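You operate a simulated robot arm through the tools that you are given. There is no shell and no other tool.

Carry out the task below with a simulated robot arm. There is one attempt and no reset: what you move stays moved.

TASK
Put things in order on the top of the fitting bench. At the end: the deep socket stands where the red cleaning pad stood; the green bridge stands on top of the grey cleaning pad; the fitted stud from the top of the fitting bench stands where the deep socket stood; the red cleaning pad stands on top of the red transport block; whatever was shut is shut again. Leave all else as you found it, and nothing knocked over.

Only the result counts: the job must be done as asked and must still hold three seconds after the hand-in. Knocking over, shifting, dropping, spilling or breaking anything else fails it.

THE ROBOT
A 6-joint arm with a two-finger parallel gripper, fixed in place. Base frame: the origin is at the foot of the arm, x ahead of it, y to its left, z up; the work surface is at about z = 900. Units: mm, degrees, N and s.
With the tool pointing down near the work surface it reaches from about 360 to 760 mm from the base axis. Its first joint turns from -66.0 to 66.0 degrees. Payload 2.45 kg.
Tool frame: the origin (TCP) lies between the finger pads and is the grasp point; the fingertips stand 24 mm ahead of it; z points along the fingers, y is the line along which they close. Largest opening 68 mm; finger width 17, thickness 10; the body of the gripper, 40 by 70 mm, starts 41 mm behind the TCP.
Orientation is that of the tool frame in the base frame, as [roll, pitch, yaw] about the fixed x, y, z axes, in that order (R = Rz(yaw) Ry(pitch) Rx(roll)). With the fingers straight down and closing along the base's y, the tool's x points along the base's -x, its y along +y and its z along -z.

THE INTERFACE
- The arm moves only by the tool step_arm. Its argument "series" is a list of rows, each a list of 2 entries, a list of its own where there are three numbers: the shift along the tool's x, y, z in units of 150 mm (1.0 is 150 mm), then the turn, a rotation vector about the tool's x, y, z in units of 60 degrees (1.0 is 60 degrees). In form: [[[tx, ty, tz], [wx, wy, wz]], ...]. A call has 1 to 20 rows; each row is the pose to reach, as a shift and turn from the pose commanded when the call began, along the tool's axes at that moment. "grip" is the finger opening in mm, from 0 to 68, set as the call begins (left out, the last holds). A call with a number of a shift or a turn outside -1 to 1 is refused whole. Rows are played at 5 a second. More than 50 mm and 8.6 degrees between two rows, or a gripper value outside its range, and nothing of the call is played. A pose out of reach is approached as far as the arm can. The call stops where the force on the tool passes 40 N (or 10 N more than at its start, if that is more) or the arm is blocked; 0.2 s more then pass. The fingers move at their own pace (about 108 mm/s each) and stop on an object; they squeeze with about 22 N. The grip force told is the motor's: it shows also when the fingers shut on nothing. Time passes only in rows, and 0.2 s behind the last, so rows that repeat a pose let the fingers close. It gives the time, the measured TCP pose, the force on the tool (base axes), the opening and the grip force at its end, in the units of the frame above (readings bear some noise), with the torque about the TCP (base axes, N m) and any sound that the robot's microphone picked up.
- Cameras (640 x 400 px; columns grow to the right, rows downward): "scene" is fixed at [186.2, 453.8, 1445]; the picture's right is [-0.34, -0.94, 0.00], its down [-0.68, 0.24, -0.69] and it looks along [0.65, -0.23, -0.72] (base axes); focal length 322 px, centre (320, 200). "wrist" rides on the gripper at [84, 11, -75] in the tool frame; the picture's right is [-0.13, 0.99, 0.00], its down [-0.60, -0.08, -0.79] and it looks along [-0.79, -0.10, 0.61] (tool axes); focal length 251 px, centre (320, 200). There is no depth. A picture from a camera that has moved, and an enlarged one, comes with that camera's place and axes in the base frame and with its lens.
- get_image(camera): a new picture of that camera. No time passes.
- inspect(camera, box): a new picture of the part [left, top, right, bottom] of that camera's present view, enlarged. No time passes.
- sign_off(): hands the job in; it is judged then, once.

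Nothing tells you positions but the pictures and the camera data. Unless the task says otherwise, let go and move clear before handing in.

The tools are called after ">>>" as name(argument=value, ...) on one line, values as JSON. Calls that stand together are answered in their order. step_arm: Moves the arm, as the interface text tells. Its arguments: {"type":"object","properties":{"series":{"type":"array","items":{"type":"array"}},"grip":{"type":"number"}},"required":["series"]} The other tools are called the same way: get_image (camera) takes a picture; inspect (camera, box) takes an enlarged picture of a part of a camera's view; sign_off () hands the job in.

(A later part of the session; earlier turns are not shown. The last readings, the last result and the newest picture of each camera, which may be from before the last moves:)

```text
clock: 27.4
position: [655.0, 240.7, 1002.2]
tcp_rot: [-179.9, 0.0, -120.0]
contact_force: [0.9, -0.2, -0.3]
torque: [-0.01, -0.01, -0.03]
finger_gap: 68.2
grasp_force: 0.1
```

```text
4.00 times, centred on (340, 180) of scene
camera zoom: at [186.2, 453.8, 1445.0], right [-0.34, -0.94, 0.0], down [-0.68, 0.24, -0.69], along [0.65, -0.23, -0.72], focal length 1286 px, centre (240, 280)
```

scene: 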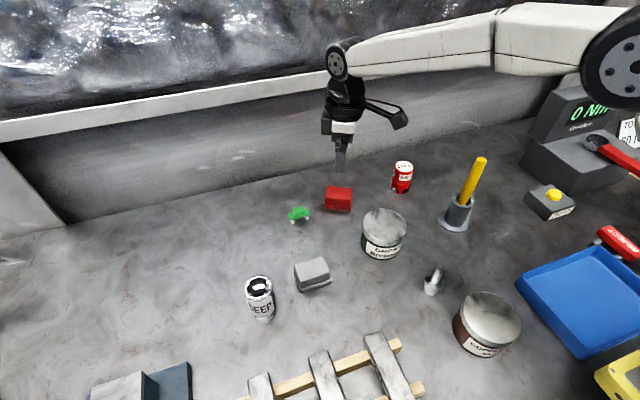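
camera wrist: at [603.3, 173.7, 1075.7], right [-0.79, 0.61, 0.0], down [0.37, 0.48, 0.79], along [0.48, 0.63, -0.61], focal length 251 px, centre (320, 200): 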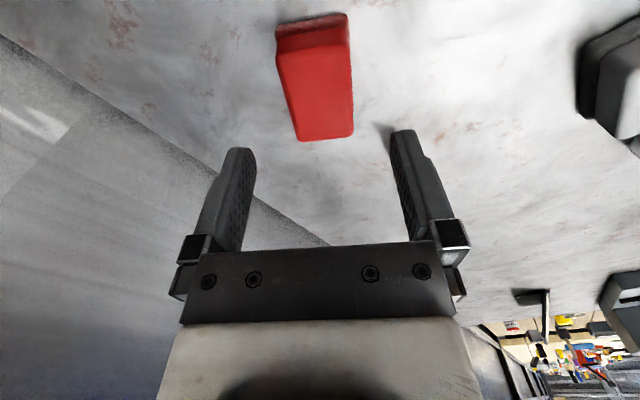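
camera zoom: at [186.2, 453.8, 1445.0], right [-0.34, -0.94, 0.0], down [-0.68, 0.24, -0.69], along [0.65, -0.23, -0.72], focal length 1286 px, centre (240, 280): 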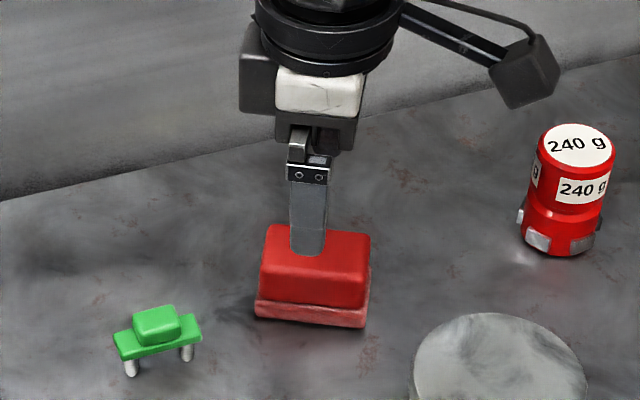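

The pad is now centred and aligned, original centre at about (655.6, 241.3). I'll go down to z≈937, so the tips stay above the wider base layer, and close the fingers.

>>> step_arm(series=[[[-0.005, -0.002, 0.15], [0, 0, 0]], [[-0.005, -0.002, 0.3], [0, 0, 0]], [[-0.005, -0.002, 0.42], [0, 0, 0]]])

>>> inspect(camera="scene", box=[300, 130, 380, 230])

>>> get_image(camera="wrist")

```text
clock: 28.2
position: [656.2, 241.7, 938.4]
tcp_rot: [180.0, 0.1, -120.0]
contact_force: [1.1, 0.1, 0.0]
torque: [0.01, 0.02, -0.01]
finger_gap: 68.1
grasp_force: 0.0
```

```text
4.00 times, centred on (340, 180) of scene
camera zoom: at [186.2, 453.8, 1445.0], right [-0.34, -0.94, 0.0], down [-0.68, 0.24, -0.69], along [0.65, -0.23, -0.72], focal length 1286 px, centre (240, 280)
```

zoom: 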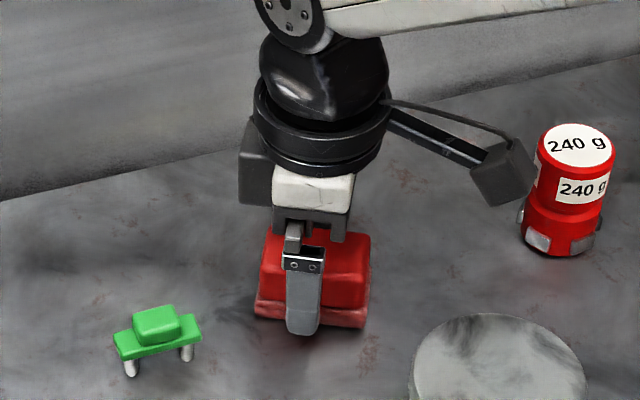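

```text
taken
camera wrist: at [604.7, 173.6, 1012.7], right [-0.79, 0.61, 0.0], down [0.37, 0.48, 0.79], along [0.48, 0.63, -0.61], focal length 251 px, centre (320, 200)
```

wrist: 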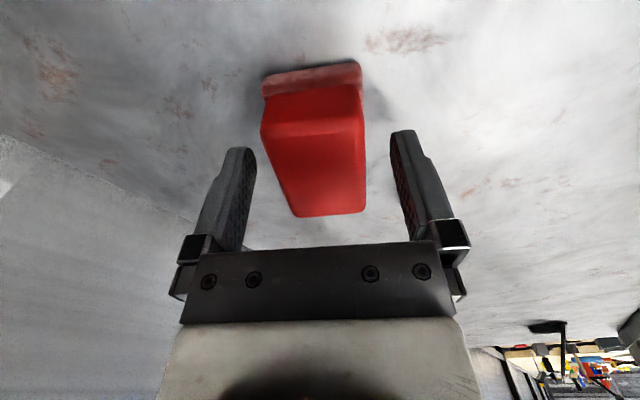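

The pad sits evenly between the fingers. I'll close on it and lift slightly to check the hold.

>>> step_arm(series=[[[0, 0, 0], [0, 0, 0]], [[0, 0, 0], [0, 0, 0]], [[0, 0, 0], [0, 0, 0]], [[0, 0, 0], [0, 0, 0]]], grip=20)

>>> step_arm(series=[[[0, 0, -0.1], [0, 0, 0]], [[0, 0, -0.3], [0, 0, 0]], [[0, 0, -0.6], [0, 0, 0]], [[0, 0, -0.9], [0, 0, 0]]])

>>> get_image(camera="wrist")

>>> get_image(camera="scene")

```text
clock: 29.2
position: [656.3, 241.7, 938.3]
tcp_rot: [-179.9, 0.0, -120.1]
contact_force: [0.9, 0.2, 0.6]
torque: [-0.02, -0.01, -0.02]
finger_gap: 39.7
grasp_force: 22.6
```

```text
clock: 30.2
position: [657.4, 242.8, 1074.6]
tcp_rot: [180.0, 0.0, -119.9]
contact_force: [0.0, -0.1, -0.7]
torque: [0.02, 0.02, -0.03]
finger_gap: 39.5
grasp_force: 22.4
```

```text
taken
camera wrist: at [605.5, 175.6, 1148.8], right [-0.79, 0.61, 0.0], down [0.37, 0.48, 0.79], along [0.48, 0.63, -0.61], focal length 251 px, centre (320, 200)
```

wrist: 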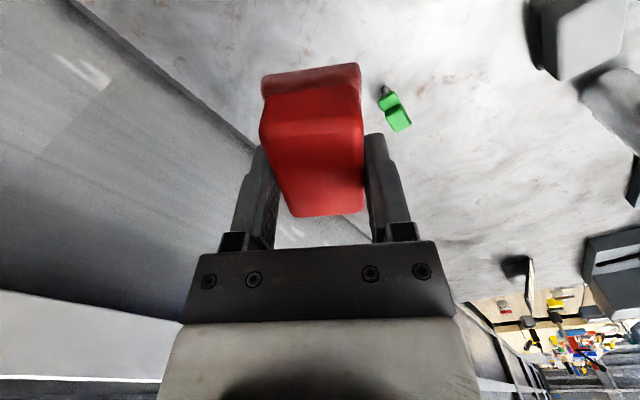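

```text
taken
```

scene: 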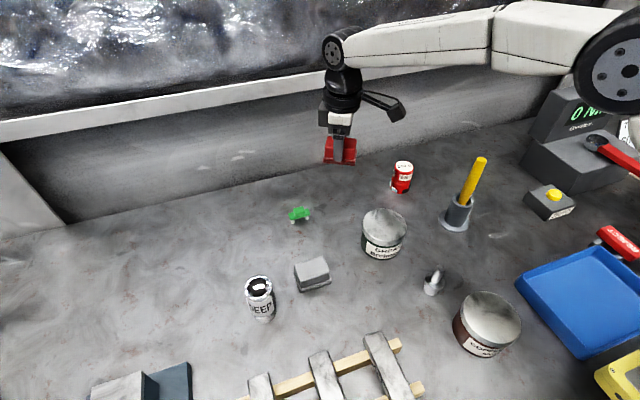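

The red pad is held (gap 39.7 mm). The pad hides what is straight below it, so I'll move beside the red 240 g block to get its exact place.

>>> step_arm(series=[[[0, 0, -0.15], [0, 0, 0]], [[0.1, 0.006, -0.307], [0, 0, 0]], [[0.35, 0.02, -0.307], [0, 0, 0]], [[0.6, 0.039, -0.307], [0, 0, 0]]])

>>> step_arm(series=[[[0.2, 0.03, 0], [0, 0, 0]], [[0.4, 0.06, 0], [0, 0, 0]], [[0.604, 0.086, 0], [0, 0, 0]], [[0.604, 0.086, 0], [0, 0, 0]]])

>>> get_image(camera="wrist")

>>> inspect(camera="wrist", box=[140, 40, 300, 170])

>>> get_image(camera="scene")

```text
clock: 31.2
position: [607.5, 167.1, 1119.5]
tcp_rot: [179.9, 0.0, -120.1]
contact_force: [0.1, -0.6, -1.4]
torque: [-0.01, -0.04, -0.01]
finger_gap: 39.3
grasp_force: 22.0
```

```text
clock: 32.2
position: [550.9, 93.0, 1118.6]
tcp_rot: [-180.0, 0.1, -120.0]
contact_force: [0.5, -0.6, -0.2]
torque: [-0.03, 0.03, 0.02]
finger_gap: 39.8
grasp_force: 21.6
```

```text
taken
camera wrist: at [498.2, 27.1, 1193.8], right [-0.79, 0.61, 0.0], down [0.37, 0.48, 0.79], along [0.48, 0.63, -0.61], focal length 251 px, centre (320, 200)
```

wrist: 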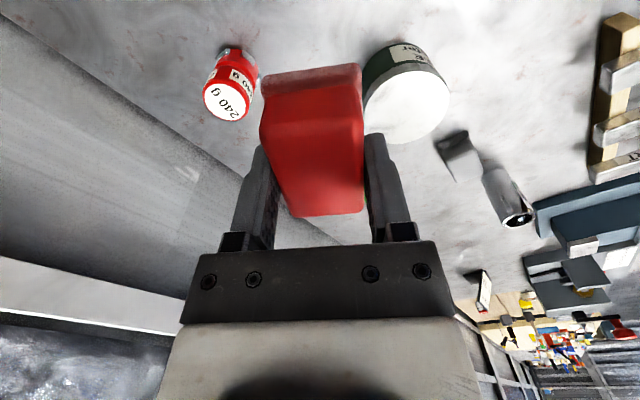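

```text
3.08 times, centred on (220, 105) of wrist
camera zoom: at [498.2, 27.1, 1193.8], right [-0.79, 0.61, 0.0], down [0.37, 0.48, 0.79], along [0.48, 0.63, -0.61], focal length 774 px, centre (628, 492)
```

zoom: 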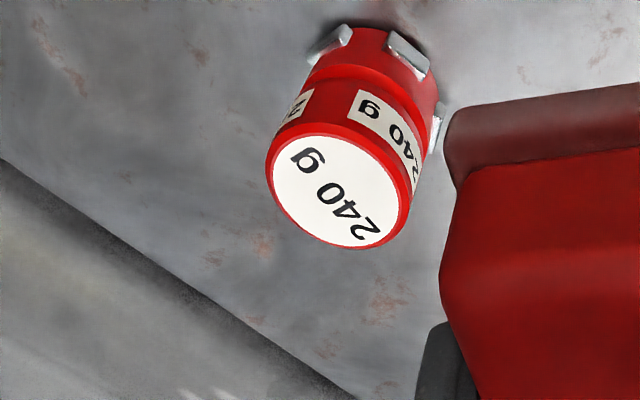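

```text
taken
```

scene: 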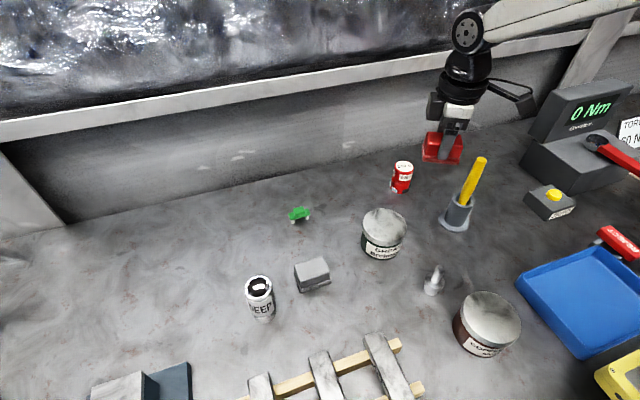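

The block's top centre comes out at (656, 81). I'll move over it and come down to just above its top, where the pad's underside should be about 6 mm clear.

>>> step_arm(series=[[[-0.09, -0.219, 0], [0, 0, 0]], [[-0.18, -0.439, 0], [0, 0, 0]], [[-0.278, -0.658, 0], [0, 0, 0]], [[-0.278, -0.658, 0.2], [0, 0, 0]], [[-0.278, -0.658, 0.4], [0, 0, 0]], [[-0.278, -0.658, 0.55], [0, 0, 0]], [[-0.278, -0.658, 0.68], [0, 0, 0]]])

>>> get_image(camera="wrist")

>>> inspect(camera="scene", box=[370, 110, 450, 210])

```text
clock: 33.8
position: [656.6, 80.8, 1018.0]
tcp_rot: [-180.0, -0.2, -120.0]
contact_force: [0.0, 0.8, 0.1]
torque: [-0.04, 0.02, 0.03]
finger_gap: 39.4
grasp_force: 22.1
```

```text
taken
camera wrist: at [604.2, 13.7, 1092.3], right [-0.79, 0.61, 0.0], down [0.37, 0.48, 0.79], along [0.48, 0.63, -0.61], focal length 251 px, centre (320, 200)
```

wrist: 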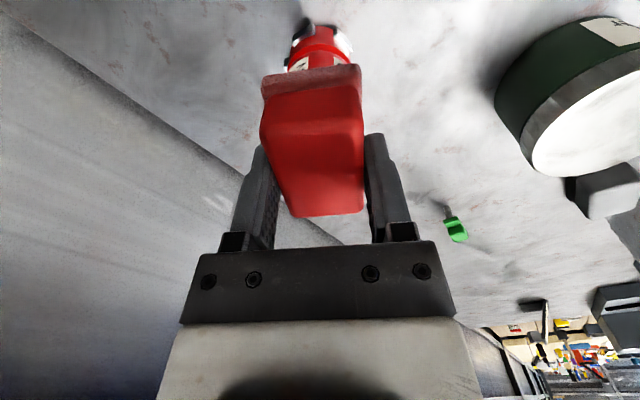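

```text
4.00 times, centred on (410, 160) of scene
camera zoom: at [186.2, 453.8, 1445.0], right [-0.34, -0.94, 0.0], down [-0.68, 0.24, -0.69], along [0.65, -0.23, -0.72], focal length 1286 px, centre (-40, 360)
```

zoom: 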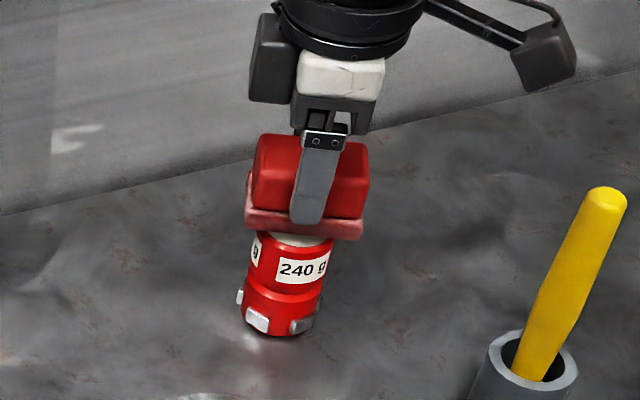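

The pad hovers centred over the block with a small gap. I'll lower it in small steps and watch the force.

>>> step_arm(series=[[[0, 0, 0.02], [0, 0, 0]], [[0, 0, 0.035], [0, 0, 0]], [[0, 0, 0.05], [0, 0, 0]]])

>>> inspect(camera="scene", box=[380, 140, 420, 200])

```text
clock: 34.6
position: [655.1, 81.3, 1009.6]
tcp_rot: [180.0, 0.0, -120.0]
contact_force: [1.5, 0.2, 0.3]
torque: [0.02, -0.04, 0.0]
finger_gap: 39.8
grasp_force: 21.8
```

```text
6.67 times, centred on (400, 170) of scene
camera zoom: at [186.2, 453.8, 1445.0], right [-0.34, -0.94, 0.0], down [-0.68, 0.24, -0.69], along [0.65, -0.23, -0.72], focal length 2144 px, centre (-213, 400)
```

zoom: 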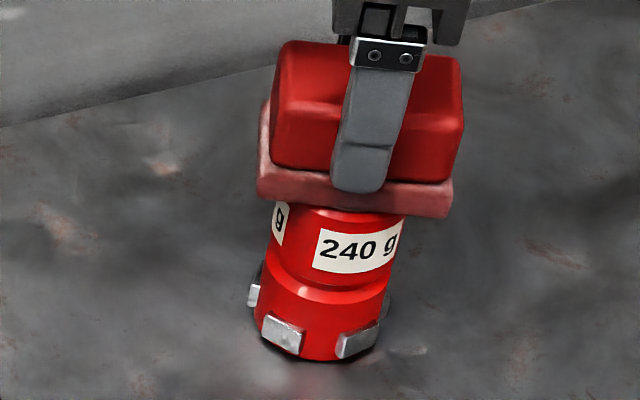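

Still no contact. I'll lower a few more millimetres.

>>> step_arm(series=[[[0, 0, 0.01], [0, 0, 0]], [[0, 0, 0.02], [0, 0, 0]]])

>>> step_arm(series=[[[0, 0, 0.007], [0, 0, 0]], [[0, 0, 0.013], [0, 0, 0]]])

>>> inspect(camera="scene", box=[380, 140, 420, 200])

```text
clock: 35.2
position: [655.5, 81.6, 1008.7]
tcp_rot: [-179.9, 0.0, -120.0]
contact_force: [-1.5, 0.3, 4.4]
torque: [-0.02, 0.11, 0.01]
finger_gap: 39.6
grasp_force: 21.9
```

```text
clock: 35.8
position: [656.0, 81.7, 1007.6]
tcp_rot: [-179.7, 0.2, -120.0]
contact_force: [-3.3, -0.3, 19.8]
torque: [0.0, 0.16, 0.05]
finger_gap: 39.5
grasp_force: 21.6
```

```text
6.67 times, centred on (400, 170) of scene
camera zoom: at [185.6, 453.7, 1445.1], right [-0.34, -0.94, 0.0], down [-0.68, 0.24, -0.69], along [0.65, -0.23, -0.72], focal length 2144 px, centre (-213, 400)
```

zoom: 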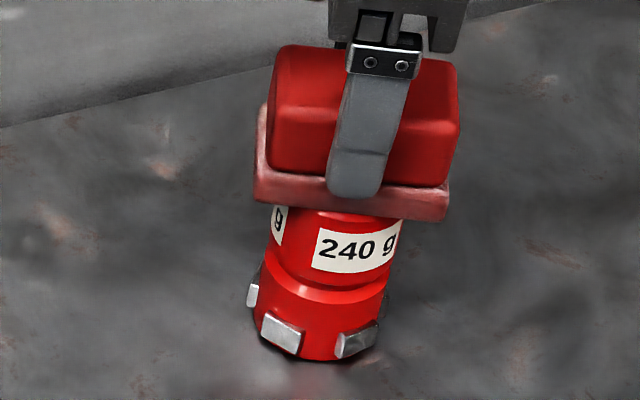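

The pad is in firm contact with the block. I'll ease the pressure off and then open the fingers.

>>> step_arm(series=[[[0, 0, -0.008], [0, 0, 0]], [[0, 0, -0.013], [0, 0, 0]]])

>>> step_arm(series=[[[0, 0, 0], [0, 0, 0]], [[0, 0, 0], [0, 0, 0]], [[0, 0, 0], [0, 0, 0]]], grip=68)

>>> inspect(camera="scene", box=[370, 110, 450, 210])

>>> get_image(camera="wrist")

```text
clock: 36.4
position: [656.0, 81.9, 1008.2]
tcp_rot: [-179.9, 0.1, -120.0]
contact_force: [5.0, -0.7, 11.1]
torque: [0.03, -0.3, -0.06]
finger_gap: 39.6
grasp_force: 22.2
```

```text
clock: 37.2
position: [655.8, 81.2, 1007.0]
tcp_rot: [-179.9, 0.0, -120.0]
contact_force: [0.0, 1.3, 0.1]
torque: [0.04, -0.01, -0.03]
finger_gap: 68.2
grasp_force: 0.1
```

```text
4.00 times, centred on (410, 160) of scene
camera zoom: at [186.2, 453.8, 1445.0], right [-0.34, -0.94, 0.0], down [-0.68, 0.24, -0.69], along [0.65, -0.23, -0.72], focal length 1286 px, centre (-40, 360)
```

zoom: 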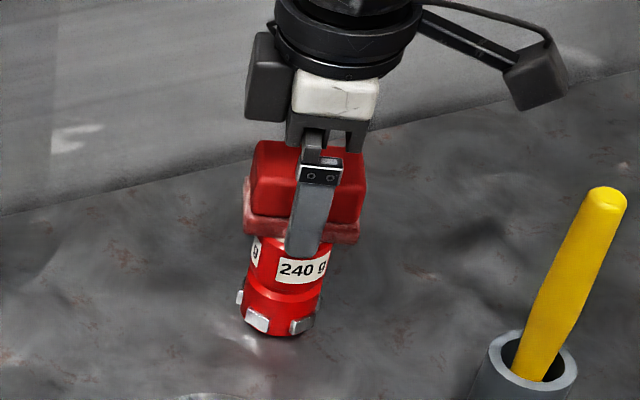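

```text
taken
camera wrist: at [604.0, 14.3, 1081.4], right [-0.79, 0.61, 0.0], down [0.37, 0.48, 0.79], along [0.48, 0.63, -0.61], focal length 251 px, centre (320, 200)
```

wrist: 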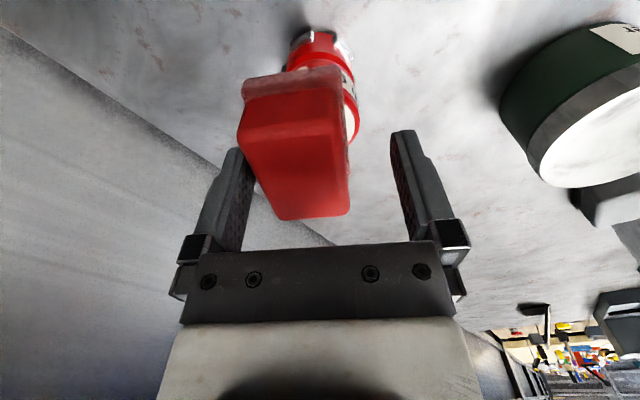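

The pad sits on the block, but it slid sideways a little as the fingers opened. I'll measure how far it is off the block's centre.

>>> inspect(camera="wrist", box=[220, 20, 420, 240])

>>> inspect(camera="scene", box=[380, 135, 430, 205])

```text
1.82 times, centred on (320, 130) of wrist
camera zoom: at [604.0, 14.3, 1081.4], right [-0.79, 0.61, 0.0], down [0.37, 0.48, 0.79], along [0.48, 0.63, -0.61], focal length 457 px, centre (320, 327)
```

zoom: 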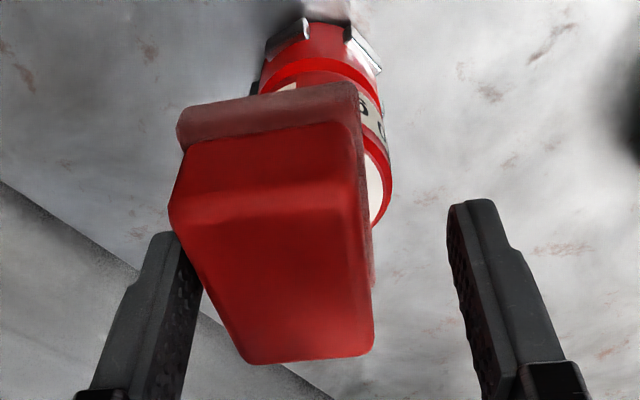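

```text
5.71 times, centred on (405, 170) of scene
camera zoom: at [186.2, 453.8, 1445.0], right [-0.34, -0.94, 0.0], down [-0.68, 0.24, -0.69], along [0.65, -0.23, -0.72], focal length 1837 px, centre (-166, 371)
```

zoom: 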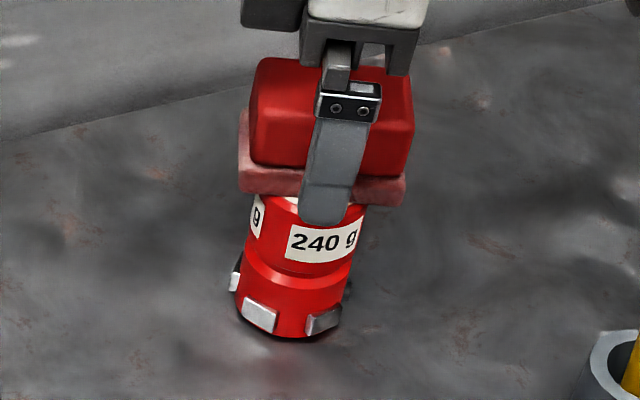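

The pad is about 8 mm off the block's centre, though stable. I'll close again gently to recentre it, then take off all residual force before letting go.

>>> step_arm(series=[[[0, 0, 0], [0, 0, 0]], [[0, 0, 0], [0, 0, 0]], [[0, 0, 0], [0, 0, 0]], [[0, 0, 0], [0, 0, 0]]], grip=36)

>>> inspect(camera="wrist", box=[220, 20, 420, 240])

>>> inspect(camera="scene", box=[380, 135, 430, 205])

```text
clock: 38.2
position: [655.5, 81.8, 1007.2]
tcp_rot: [-180.0, 0.0, -120.0]
contact_force: [-0.9, -0.2, 0.1]
torque: [0.0, 0.05, 0.03]
finger_gap: 39.7
grasp_force: 21.9
```

```text
1.82 times, centred on (320, 130) of wrist
camera zoom: at [604.2, 14.3, 1081.8], right [-0.79, 0.61, 0.0], down [0.37, 0.48, 0.79], along [0.48, 0.63, -0.61], focal length 457 px, centre (320, 327)
```

zoom: 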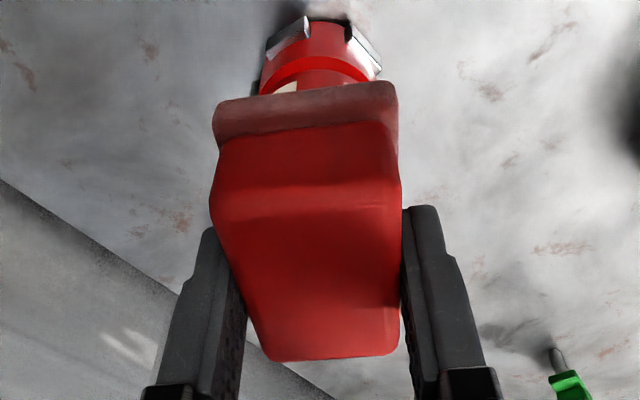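

```text
5.71 times, centred on (405, 170) of scene
camera zoom: at [186.2, 453.8, 1445.0], right [-0.34, -0.94, 0.0], down [-0.68, 0.24, -0.69], along [0.65, -0.23, -0.72], focal length 1837 px, centre (-166, 371)
```

zoom: 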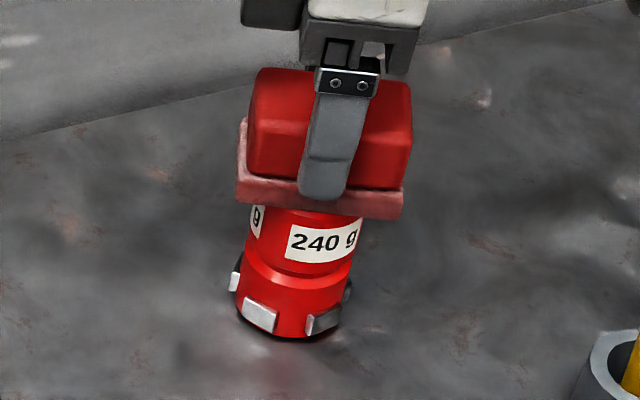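

The pad is recentred with no force on the tool. Now I'll open the fingers and check.

>>> step_arm(series=[[[0, 0, 0], [0, 0, 0]], [[0, 0, 0], [0, 0, 0]], [[0, 0, 0], [0, 0, 0]]], grip=60)

>>> inspect(camera="wrist", box=[220, 20, 420, 240])

>>> inspect(camera="scene", box=[380, 135, 430, 205])

```text
clock: 39.0
position: [655.7, 82.7, 1007.9]
tcp_rot: [-180.0, 0.0, -120.1]
contact_force: [0.0, -0.1, 0.2]
torque: [0.02, 0.01, -0.01]
finger_gap: 60.4
grasp_force: 0.2
```

```text
1.82 times, centred on (320, 130) of wrist
camera zoom: at [604.2, 14.3, 1081.8], right [-0.79, 0.61, 0.0], down [0.37, 0.48, 0.79], along [0.48, 0.63, -0.61], focal length 457 px, centre (320, 327)
```

zoom: 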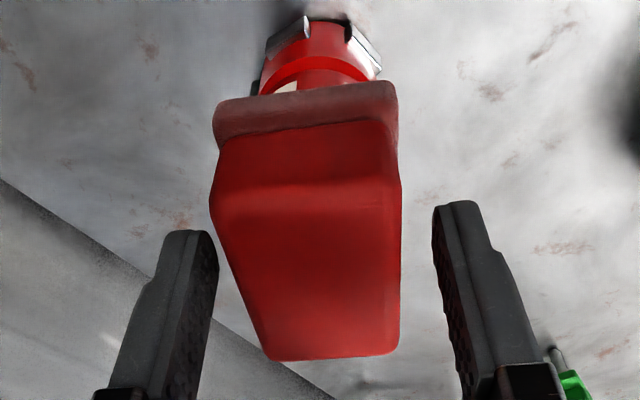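

```text
5.71 times, centred on (405, 170) of scene
camera zoom: at [186.2, 453.8, 1445.0], right [-0.34, -0.94, 0.0], down [-0.68, 0.24, -0.69], along [0.65, -0.23, -0.72], focal length 1837 px, centre (-166, 371)
```

zoom: 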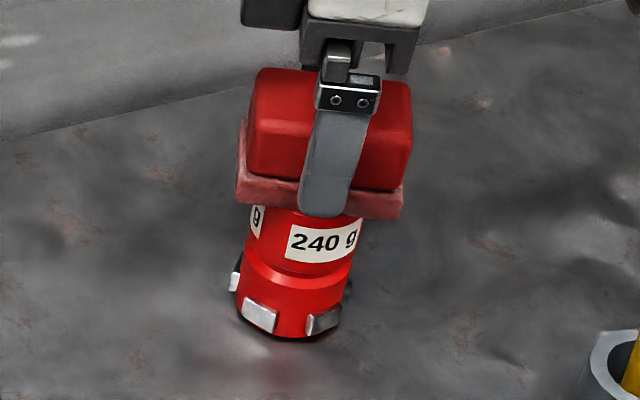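

The red pad now stands centred on the transport block and is released. I'll lift clear and travel to the deep socket at about (454, 460).

>>> step_arm(series=[[[0, 0, -0.1], [0, 0, 0]], [[0, 0, -0.3], [0, 0, 0]], [[0, 0, -0.6], [0, 0, 0]], [[0, 0, -0.88], [0, 0, 0]]], grip=68)

>>> step_arm(series=[[[-0.126, 0.202, 0], [0, 0, 0]], [[-0.252, 0.405, 0], [0, 0, 0]], [[-0.378, 0.607, 0], [0, 0, 0]], [[-0.504, 0.809, 0], [0, 0, 0]]])

>>> step_arm(series=[[[-0.126, 0.202, 0], [0, 0, 0]], [[-0.252, 0.405, 0], [0, 0, 0]], [[-0.378, 0.607, 0], [0, 0, 0]], [[-0.504, 0.809, 0], [0, 0, 0]]])

>>> step_arm(series=[[[-0.126, 0.202, 0], [0, 0, 0]], [[-0.252, 0.405, 0], [0, 0, 0]], [[-0.378, 0.607, 0], [0, 0, 0]], [[-0.504, 0.809, 0], [0, 0, 0]]])

>>> get_image(camera="wrist")

>>> get_image(camera="scene")

```text
clock: 40.0
position: [655.7, 82.5, 1140.9]
tcp_rot: [179.9, 0.1, -120.0]
contact_force: [0.9, 0.1, 0.7]
torque: [-0.02, 0.01, 0.01]
finger_gap: 67.8
grasp_force: 0.1
```

```text
clock: 41.0
position: [587.8, 208.0, 1139.2]
tcp_rot: [-180.0, 0.0, -119.9]
contact_force: [0.8, 0.4, 1.4]
torque: [-0.02, -0.03, -0.01]
finger_gap: 67.9
grasp_force: 0.0
```

```text
clock: 42.0
position: [519.3, 335.7, 1138.3]
tcp_rot: [179.9, 0.0, -120.1]
contact_force: [-0.6, 0.1, 0.0]
torque: [-0.03, 0.01, -0.01]
finger_gap: 68.2
grasp_force: 0.1
```

```text
clock: 43.0
position: [452.5, 460.4, 1140.3]
tcp_rot: [-179.9, 0.0, -120.1]
contact_force: [-0.3, 0.9, -0.7]
torque: [-0.01, -0.02, -0.01]
finger_gap: 68.0
grasp_force: 0.0
```

```text
taken
camera wrist: at [401.6, 393.2, 1214.4], right [-0.79, 0.61, 0.0], down [0.37, 0.48, 0.79], along [0.48, 0.63, -0.61], focal length 251 px, centre (320, 200)
```

wrist: 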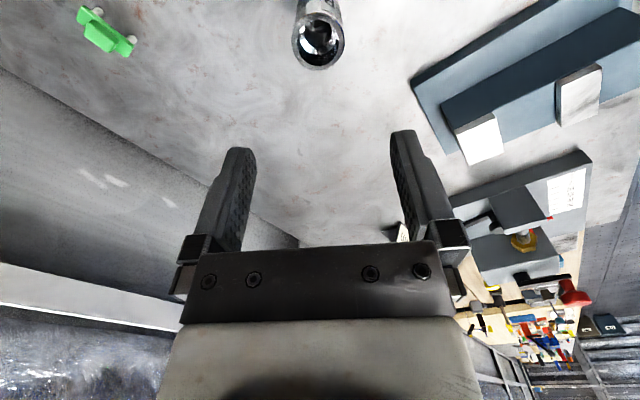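

```text
taken
```

scene: 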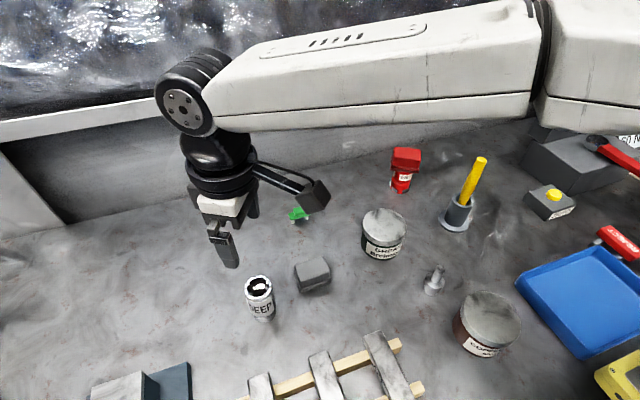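

The socket is nearly under the tool. I'll zoom in to centre on its rim.

>>> inspect(camera="wrist", box=[260, 0, 380, 75])

>>> inspect(camera="scene", box=[230, 260, 290, 330])

>>> inspect(camera="scene", box=[410, 250, 460, 305])

```text
5.33 times, centred on (320, 38) of wrist
camera zoom: at [401.6, 393.2, 1214.4], right [-0.79, 0.61, 0.0], down [0.37, 0.48, 0.79], along [0.48, 0.63, -0.61], focal length 1341 px, centre (320, 1067)
```

zoom: 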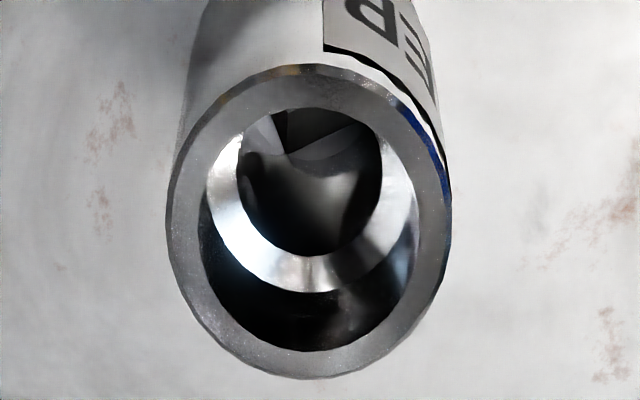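

```text
5.71 times, centred on (260, 295) of scene
camera zoom: at [186.2, 453.8, 1445.0], right [-0.34, -0.94, 0.0], down [-0.68, 0.24, -0.69], along [0.65, -0.23, -0.72], focal length 1837 px, centre (663, -343)
```

zoom: 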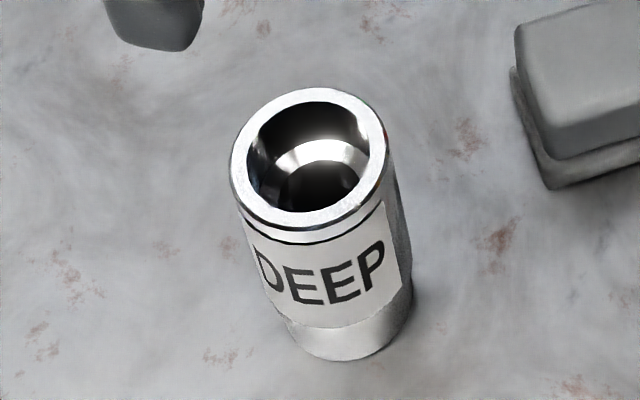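

```text
7.27 times, centred on (435, 278) of scene
camera zoom: at [186.2, 453.8, 1445.0], right [-0.34, -0.94, 0.0], down [-0.68, 0.24, -0.69], along [0.65, -0.23, -0.72], focal length 2338 px, centre (-516, -364)
```

zoom: 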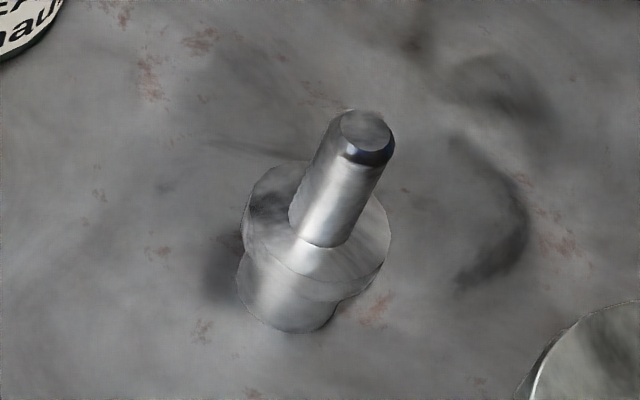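

The socket's centre is within 2 mm of the tool axis and its diameter is about 44 mm. I'll correct for that, come down to just above it and check before straddling it.

>>> step_arm(series=[[[-0.008, -0.011, 0.25], [0, 0, 0]], [[-0.008, -0.011, 0.5], [0, 0, 0]], [[-0.008, -0.011, 0.75], [0, 0, 0]]])

>>> get_image(camera="wrist")

>>> inspect(camera="wrist", box=[240, 40, 400, 180])

>>> inspect(camera="scene", box=[200, 200, 320, 330])

```text
clock: 43.8
position: [455.4, 460.5, 1025.3]
tcp_rot: [180.0, 0.0, -120.0]
contact_force: [0.0, -0.4, -0.6]
torque: [0.04, 0.01, 0.01]
finger_gap: 67.9
grasp_force: 0.0
```

```text
taken
camera wrist: at [404.7, 393.3, 1100.2], right [-0.79, 0.61, 0.0], down [0.37, 0.48, 0.79], along [0.48, 0.63, -0.61], focal length 251 px, centre (320, 200)
```

wrist: 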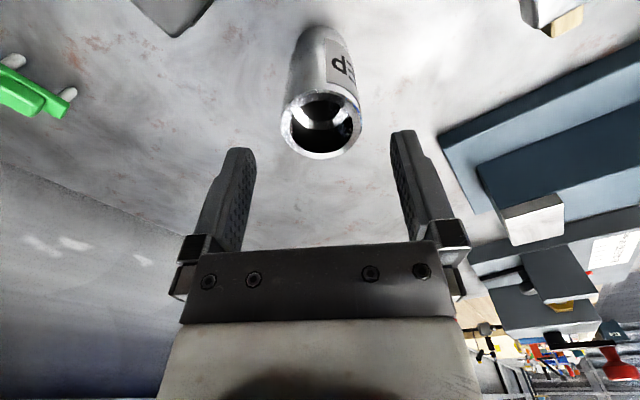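

```text
2.86 times, centred on (320, 110) of wrist
camera zoom: at [404.7, 393.3, 1100.2], right [-0.79, 0.61, 0.0], down [0.37, 0.48, 0.79], along [0.48, 0.63, -0.61], focal length 718 px, centre (320, 457)
```

zoom: 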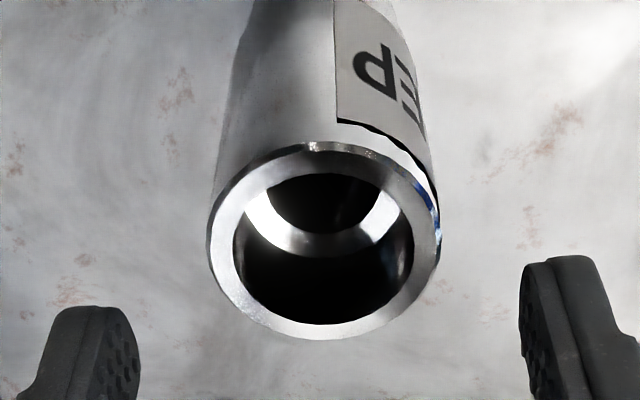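

```text
3.08 times, centred on (260, 265) of scene
camera zoom: at [186.2, 453.8, 1445.0], right [-0.34, -0.94, 0.0], down [-0.68, 0.24, -0.69], along [0.65, -0.23, -0.72], focal length 989 px, centre (505, 0)
```

zoom: 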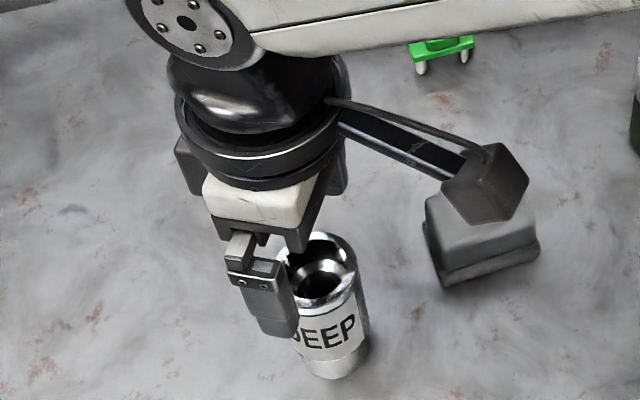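

The socket is centred between the fingers, original place about (455, 460). I'll go down around it and grip.

>>> step_arm(series=[[[0, 0, 0.16], [0, 0, 0]], [[0, 0, 0.32], [0, 0, 0]], [[0, 0, 0.46], [0, 0, 0]]])

>>> step_arm(series=[[[0, 0, 0], [0, 0, 0]], [[0, 0, 0], [0, 0, 0]], [[0, 0, 0], [0, 0, 0]], [[0, 0, 0], [0, 0, 0]]], grip=30)

>>> get_image(camera="wrist")

>>> inspect(camera="scene", box=[200, 200, 320, 330])

```text
clock: 44.6
position: [455.6, 460.7, 957.8]
tcp_rot: [180.0, 0.0, -120.0]
contact_force: [0.4, 0.3, 0.0]
torque: [-0.01, -0.01, 0.02]
finger_gap: 67.7
grasp_force: 0.1
```

```text
clock: 45.6
position: [456.2, 461.5, 956.9]
tcp_rot: [-180.0, -0.1, -119.9]
contact_force: [0.1, 0.0, 0.7]
torque: [0.08, 0.02, 0.01]
finger_gap: 43.6
grasp_force: 22.4
```

```text
taken
camera wrist: at [403.9, 393.2, 1031.8], right [-0.79, 0.61, 0.0], down [0.37, 0.48, 0.79], along [0.48, 0.63, -0.61], focal length 251 px, centre (320, 200)
```

wrist: 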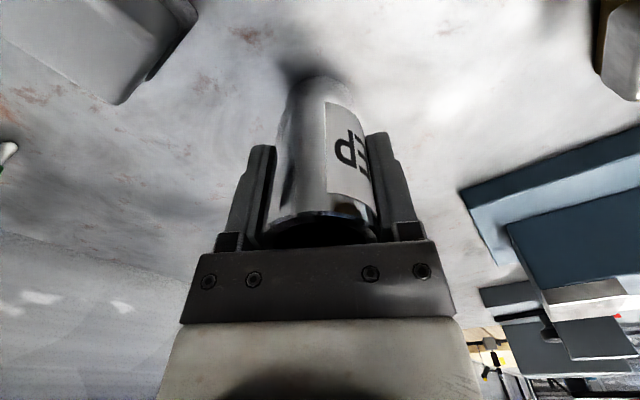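

```text
3.08 times, centred on (260, 265) of scene
camera zoom: at [186.2, 453.8, 1445.0], right [-0.34, -0.94, 0.0], down [-0.68, 0.24, -0.69], along [0.65, -0.23, -0.72], focal length 989 px, centre (505, 0)
```

zoom: 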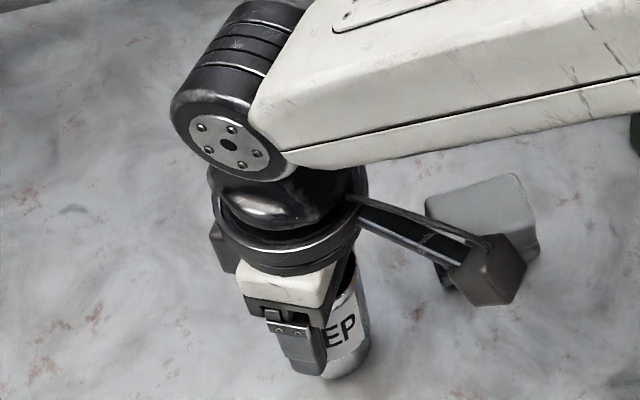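

The deep socket is held (43.6 mm). I'll lift it, carry it to where the red pad stood (655.6, 241.3), and stop above the bench.

>>> step_arm(series=[[[0, 0, -0.1], [0, 0, 0]], [[0, 0, -0.35], [0, 0, 0]], [[0, 0, -0.6], [0, 0, 0]], [[0, 0, -0.8], [0, 0, 0]]])

>>> step_arm(series=[[[0.075, -0.236, 0], [0, 0, 0]], [[0.15, -0.472, 0], [0, 0, 0]], [[0.225, -0.707, 0], [0, 0, 0]], [[0.3, -0.943, 0], [0, 0, 0]]])

>>> step_arm(series=[[[0.075, -0.236, 0], [0, 0, 0]], [[0.15, -0.472, 0], [0, 0, 0]], [[0.225, -0.707, 0], [0, 0, 0]], [[0.3, -0.943, 0], [0, 0, 0]], [[0.3, -0.943, 0], [0, 0, 0]]])

>>> get_image(camera="wrist")

>>> get_image(camera="scene")

```text
clock: 46.6
position: [454.7, 460.5, 1077.6]
tcp_rot: [-179.9, 0.0, -120.0]
contact_force: [0.6, 0.3, -3.2]
torque: [0.0, 0.05, 0.02]
finger_gap: 43.5
grasp_force: 22.3
```

```text
clock: 47.6
position: [554.5, 349.3, 1077.7]
tcp_rot: [179.9, 0.0, -120.1]
contact_force: [0.2, 0.0, -4.4]
torque: [0.0, -0.01, 0.02]
finger_gap: 43.6
grasp_force: 22.0
```

```text
clock: 48.8
position: [656.3, 240.5, 1078.0]
tcp_rot: [179.9, 0.1, -120.0]
contact_force: [0.3, 0.1, -2.4]
torque: [0.01, 0.0, 0.02]
finger_gap: 43.7
grasp_force: 21.7
```

```text
taken
camera wrist: at [603.9, 174.3, 1152.3], right [-0.79, 0.61, 0.0], down [0.37, 0.48, 0.79], along [0.48, 0.63, -0.61], focal length 251 px, centre (320, 200)
```

wrist: 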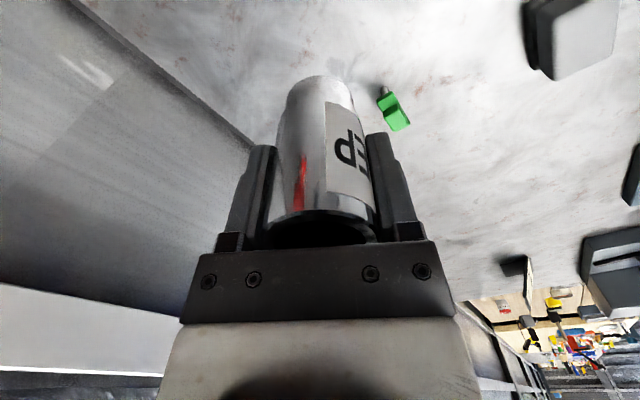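

```text
taken
```

scene: 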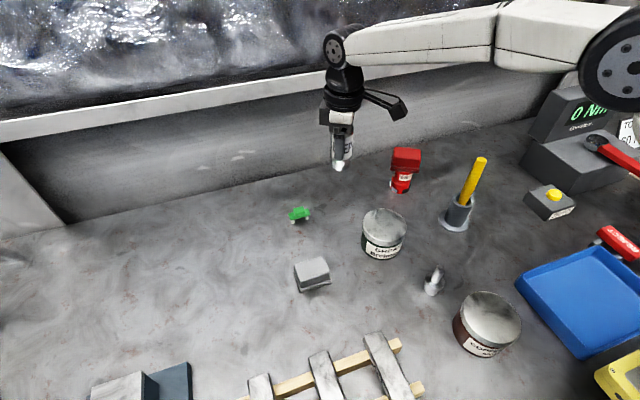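

The socket is over the red pad's former place. I'll lower it to just above the surface, then touch down in small steps.

>>> step_arm(series=[[[0, 0, 0.2], [0, 0, 0]], [[0, 0, 0.4], [0, 0, 0]], [[0, 0, 0.6], [0, 0, 0]], [[0, 0, 0.72], [0, 0, 0]], [[0, 0, 0.765], [0, 0, 0]]])

>>> step_arm(series=[[[0, 0, 0.013], [0, 0, 0]], [[0, 0, 0.026], [0, 0, 0]]])

```text
clock: 50.0
position: [655.4, 241.7, 964.3]
tcp_rot: [-180.0, 0.0, -120.0]
contact_force: [0.1, -0.4, -2.4]
torque: [0.0, 0.03, 0.02]
finger_gap: 43.5
grasp_force: 22.6
```

```text
clock: 50.6
position: [655.6, 240.9, 958.8]
tcp_rot: [180.0, 0.1, -120.0]
contact_force: [0.1, 0.1, -3.3]
torque: [0.01, -0.02, -0.02]
finger_gap: 43.5
grasp_force: 22.3
```

>>> step_arm(series=[[[0, 0, 0.005], [0, 0, 0]], [[0, 0, 0.01], [0, 0, 0]]])

>>> step_arm(series=[[[0, 0, 0.003], [0, 0, 0]], [[0, 0, 0.006], [0, 0, 0]]])

>>> inspect(camera="scene", box=[300, 130, 420, 230])

```text
clock: 51.2
position: [655.0, 241.8, 958.3]
tcp_rot: [179.9, 0.0, -120.1]
contact_force: [-1.1, 0.8, 1.6]
torque: [0.0, 0.17, -0.07]
finger_gap: 43.7
grasp_force: 21.6
```

```text
clock: 51.8
position: [657.5, 241.4, 958.8]
tcp_rot: [180.0, 0.0, -120.1]
contact_force: [-4.7, -1.5, 11.7]
torque: [-0.07, 0.49, 0.06]
finger_gap: 43.6
grasp_force: 21.0
```

```text
4.00 times, centred on (360, 180) of scene
camera zoom: at [185.8, 453.6, 1445.1], right [-0.34, -0.94, 0.0], down [-0.68, 0.24, -0.69], along [0.65, -0.23, -0.72], focal length 1286 px, centre (160, 280)
```

zoom: 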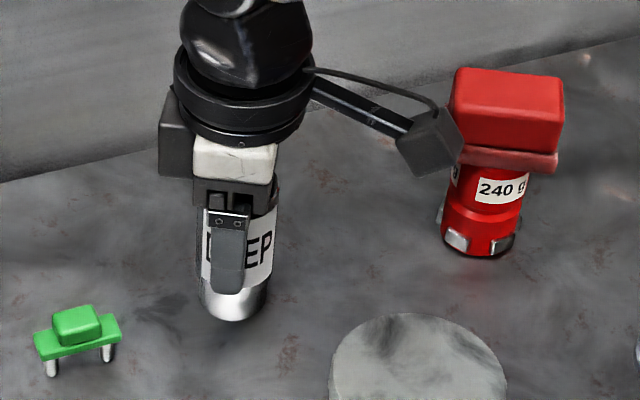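

The socket is down on the bench. I'll relieve the press force, then release.

>>> step_arm(series=[[[0, 0, -0.004], [0, 0, 0]], [[0, 0, -0.007], [0, 0, 0]], [[0, 0, -0.007], [0, 0, 0]]])

```text
clock: 52.6
position: [655.6, 240.5, 958.9]
tcp_rot: [-180.0, 0.1, -120.1]
contact_force: [-1.7, -0.5, 8.3]
torque: [0.0, 0.19, -0.08]
finger_gap: 43.5
grasp_force: 21.8
```

>>> step_arm(series=[[[0, 0, -0.003], [0, 0, 0]], [[0, 0, -0.005], [0, 0, 0]], [[0, 0, -0.005], [0, 0, 0]]])

```text
clock: 53.4
position: [655.7, 241.0, 958.6]
tcp_rot: [180.0, 0.0, -120.0]
contact_force: [1.0, 1.5, 2.4]
torque: [0.14, -0.14, -0.05]
finger_gap: 43.6
grasp_force: 22.2
```

The force is nearly gone. I'll let go of the socket and check how it stands.

>>> step_arm(series=[[[0, 0, 0], [0, 0, 0]], [[0, 0, 0], [0, 0, 0]], [[0, 0, 0], [0, 0, 0]]], grip=68)

>>> get_image(camera="wrist")

>>> inspect(camera="scene", box=[300, 130, 420, 230])

```text
clock: 54.2
position: [654.8, 240.7, 959.1]
tcp_rot: [-179.9, 0.0, -120.0]
contact_force: [-0.5, 0.4, 0.4]
torque: [0.02, -0.02, 0.0]
finger_gap: 67.8
grasp_force: 0.2
```

```text
taken
camera wrist: at [604.1, 173.5, 1033.1], right [-0.79, 0.61, 0.0], down [0.37, 0.48, 0.79], along [0.48, 0.63, -0.61], focal length 251 px, centre (320, 200)
```

wrist: 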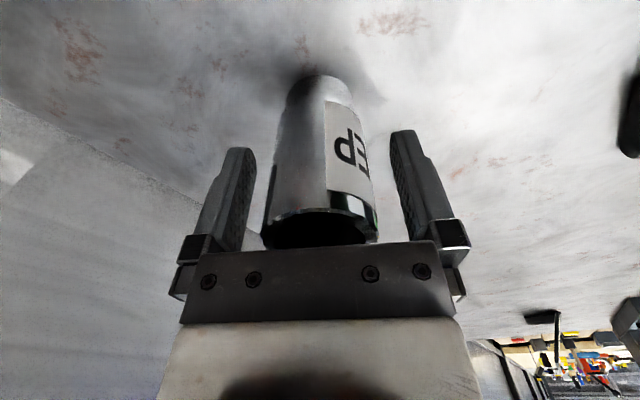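

```text
4.00 times, centred on (360, 180) of scene
camera zoom: at [186.2, 453.8, 1445.0], right [-0.34, -0.94, 0.0], down [-0.68, 0.24, -0.69], along [0.65, -0.23, -0.72], focal length 1286 px, centre (160, 280)
```

zoom: 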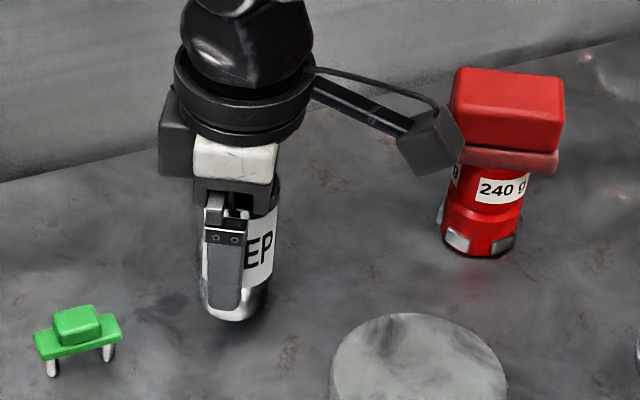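

The socket stands upright where the red pad was. I'll rise straight up and head to the stud at about (389, 159).

>>> step_arm(series=[[[0, 0, -0.15], [0, 0, 0]], [[0, 0, -0.4], [0, 0, 0]], [[0, 0, -0.7], [0, 0, 0]], [[0, 0, -1.0], [0, 0, 0]]])

>>> get_image(camera="wrist")

>>> step_arm(series=[[[0.17, 0.158, 0], [0, 0, 0]], [[0.34, 0.316, 0], [0, 0, 0]], [[0.51, 0.473, 0], [0, 0, 0]], [[0.68, 0.631, 0], [0, 0, 0]]])

>>> step_arm(series=[[[0.17, 0.158, 0], [0, 0, 0]], [[0.34, 0.316, 0], [0, 0, 0]], [[0.51, 0.473, 0], [0, 0, 0]], [[0.68, 0.631, 0], [0, 0, 0]]])

>>> get_image(camera="wrist")

>>> get_image(camera="scene")

```text
clock: 55.2
position: [655.7, 240.5, 1110.2]
tcp_rot: [180.0, 0.1, -120.0]
contact_force: [-0.1, 0.6, 0.1]
torque: [-0.01, 0.03, -0.01]
finger_gap: 67.9
grasp_force: 0.1
```

```text
taken
camera wrist: at [603.8, 173.4, 1183.7], right [-0.79, 0.61, 0.0], down [0.37, 0.48, 0.79], along [0.48, 0.63, -0.61], focal length 251 px, centre (320, 200)
```

wrist: 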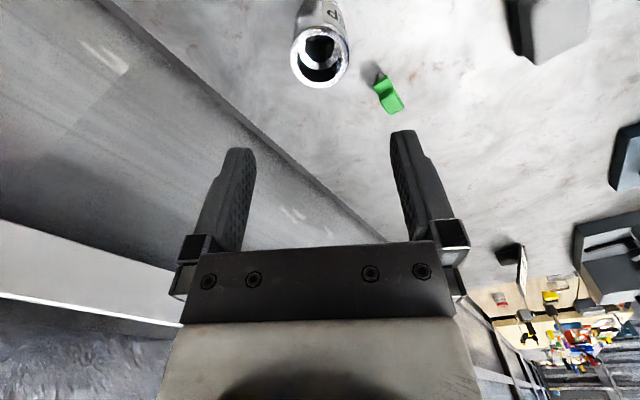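

```text
clock: 56.2
position: [522.2, 200.5, 1110.4]
tcp_rot: [-180.0, 0.0, -120.0]
contact_force: [-0.7, 0.8, 1.3]
torque: [-0.02, -0.03, 0.02]
finger_gap: 67.9
grasp_force: 0.1
```

```text
clock: 57.2
position: [388.9, 159.7, 1109.8]
tcp_rot: [180.0, 0.0, -120.0]
contact_force: [0.9, 0.1, -0.8]
torque: [-0.02, 0.01, 0.02]
finger_gap: 68.1
grasp_force: 0.1
```

```text
taken
camera wrist: at [337.7, 92.4, 1182.9], right [-0.79, 0.61, 0.0], down [0.37, 0.48, 0.79], along [0.48, 0.63, -0.61], focal length 251 px, centre (320, 200)
```

wrist: 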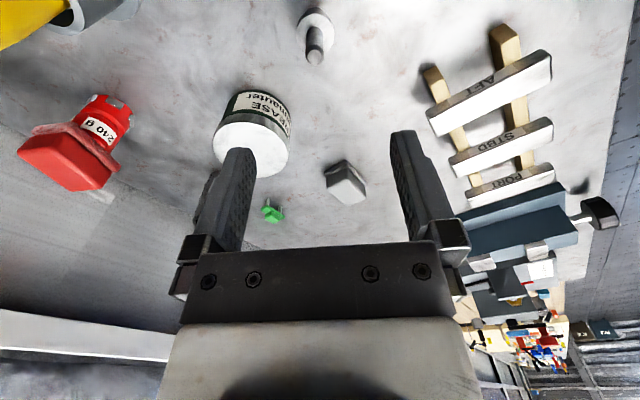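

```text
taken
```

scene: 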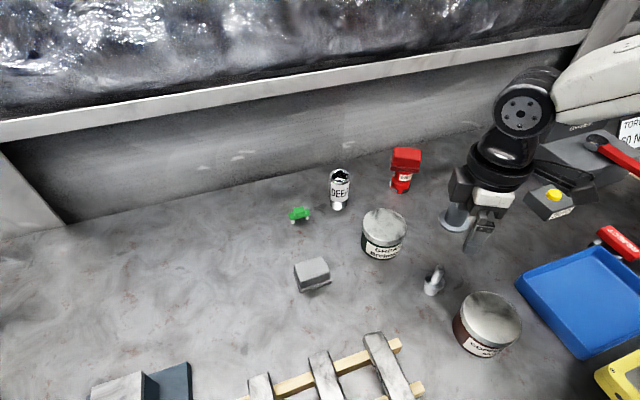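

The socket and the red pad stand fine. The stud is just ahead of the tool axis; I'll zoom in for its exact position.

>>> inspect(camera="wrist", box=[270, 0, 370, 75])

```text
5.33 times, centred on (320, 38) of wrist
camera zoom: at [337.7, 92.4, 1182.9], right [-0.79, 0.61, 0.0], down [0.37, 0.48, 0.79], along [0.48, 0.63, -0.61], focal length 1341 px, centre (320, 1067)
```

zoom: 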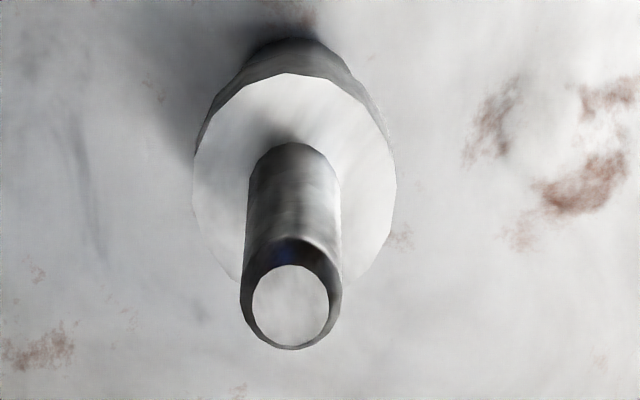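

The stud's pin (15 mm) is at about (395.5, 161). I'll align over it and come down to just above the pin.

>>> step_arm(series=[[[-0.028, -0.033, 0.22], [0, 0, 0]], [[-0.028, -0.033, 0.44], [0, 0, 0]], [[-0.028, -0.033, 0.66], [0, 0, 0]]])

>>> inspect(camera="wrist", box=[240, 60, 400, 200])

>>> inspect(camera="scene", box=[390, 200, 500, 310])

```text
clock: 58.0
position: [394.9, 160.7, 1009.3]
tcp_rot: [-180.0, 0.0, -120.0]
contact_force: [-0.3, -0.7, -0.6]
torque: [-0.01, -0.03, 0.01]
finger_gap: 68.2
grasp_force: 0.0
```

```text
2.86 times, centred on (320, 130) of wrist
camera zoom: at [344.2, 93.1, 1083.9], right [-0.79, 0.61, 0.0], down [0.37, 0.48, 0.79], along [0.48, 0.63, -0.61], focal length 718 px, centre (320, 400)
```

zoom: 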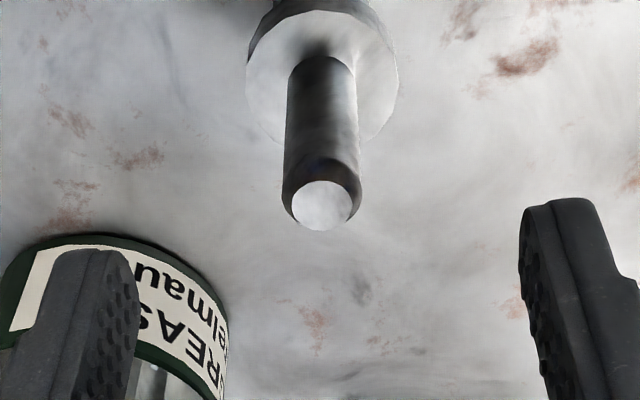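

```text
3.64 times, centred on (445, 255) of scene
camera zoom: at [186.2, 453.8, 1445.0], right [-0.34, -0.94, 0.0], down [-0.68, 0.24, -0.69], along [0.65, -0.23, -0.72], focal length 1169 px, centre (-134, 0)
```

zoom: 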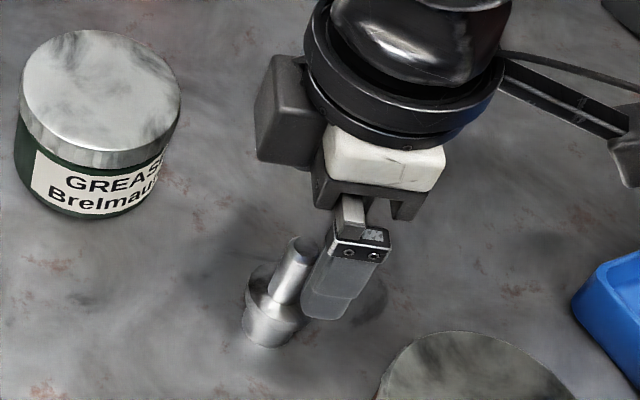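

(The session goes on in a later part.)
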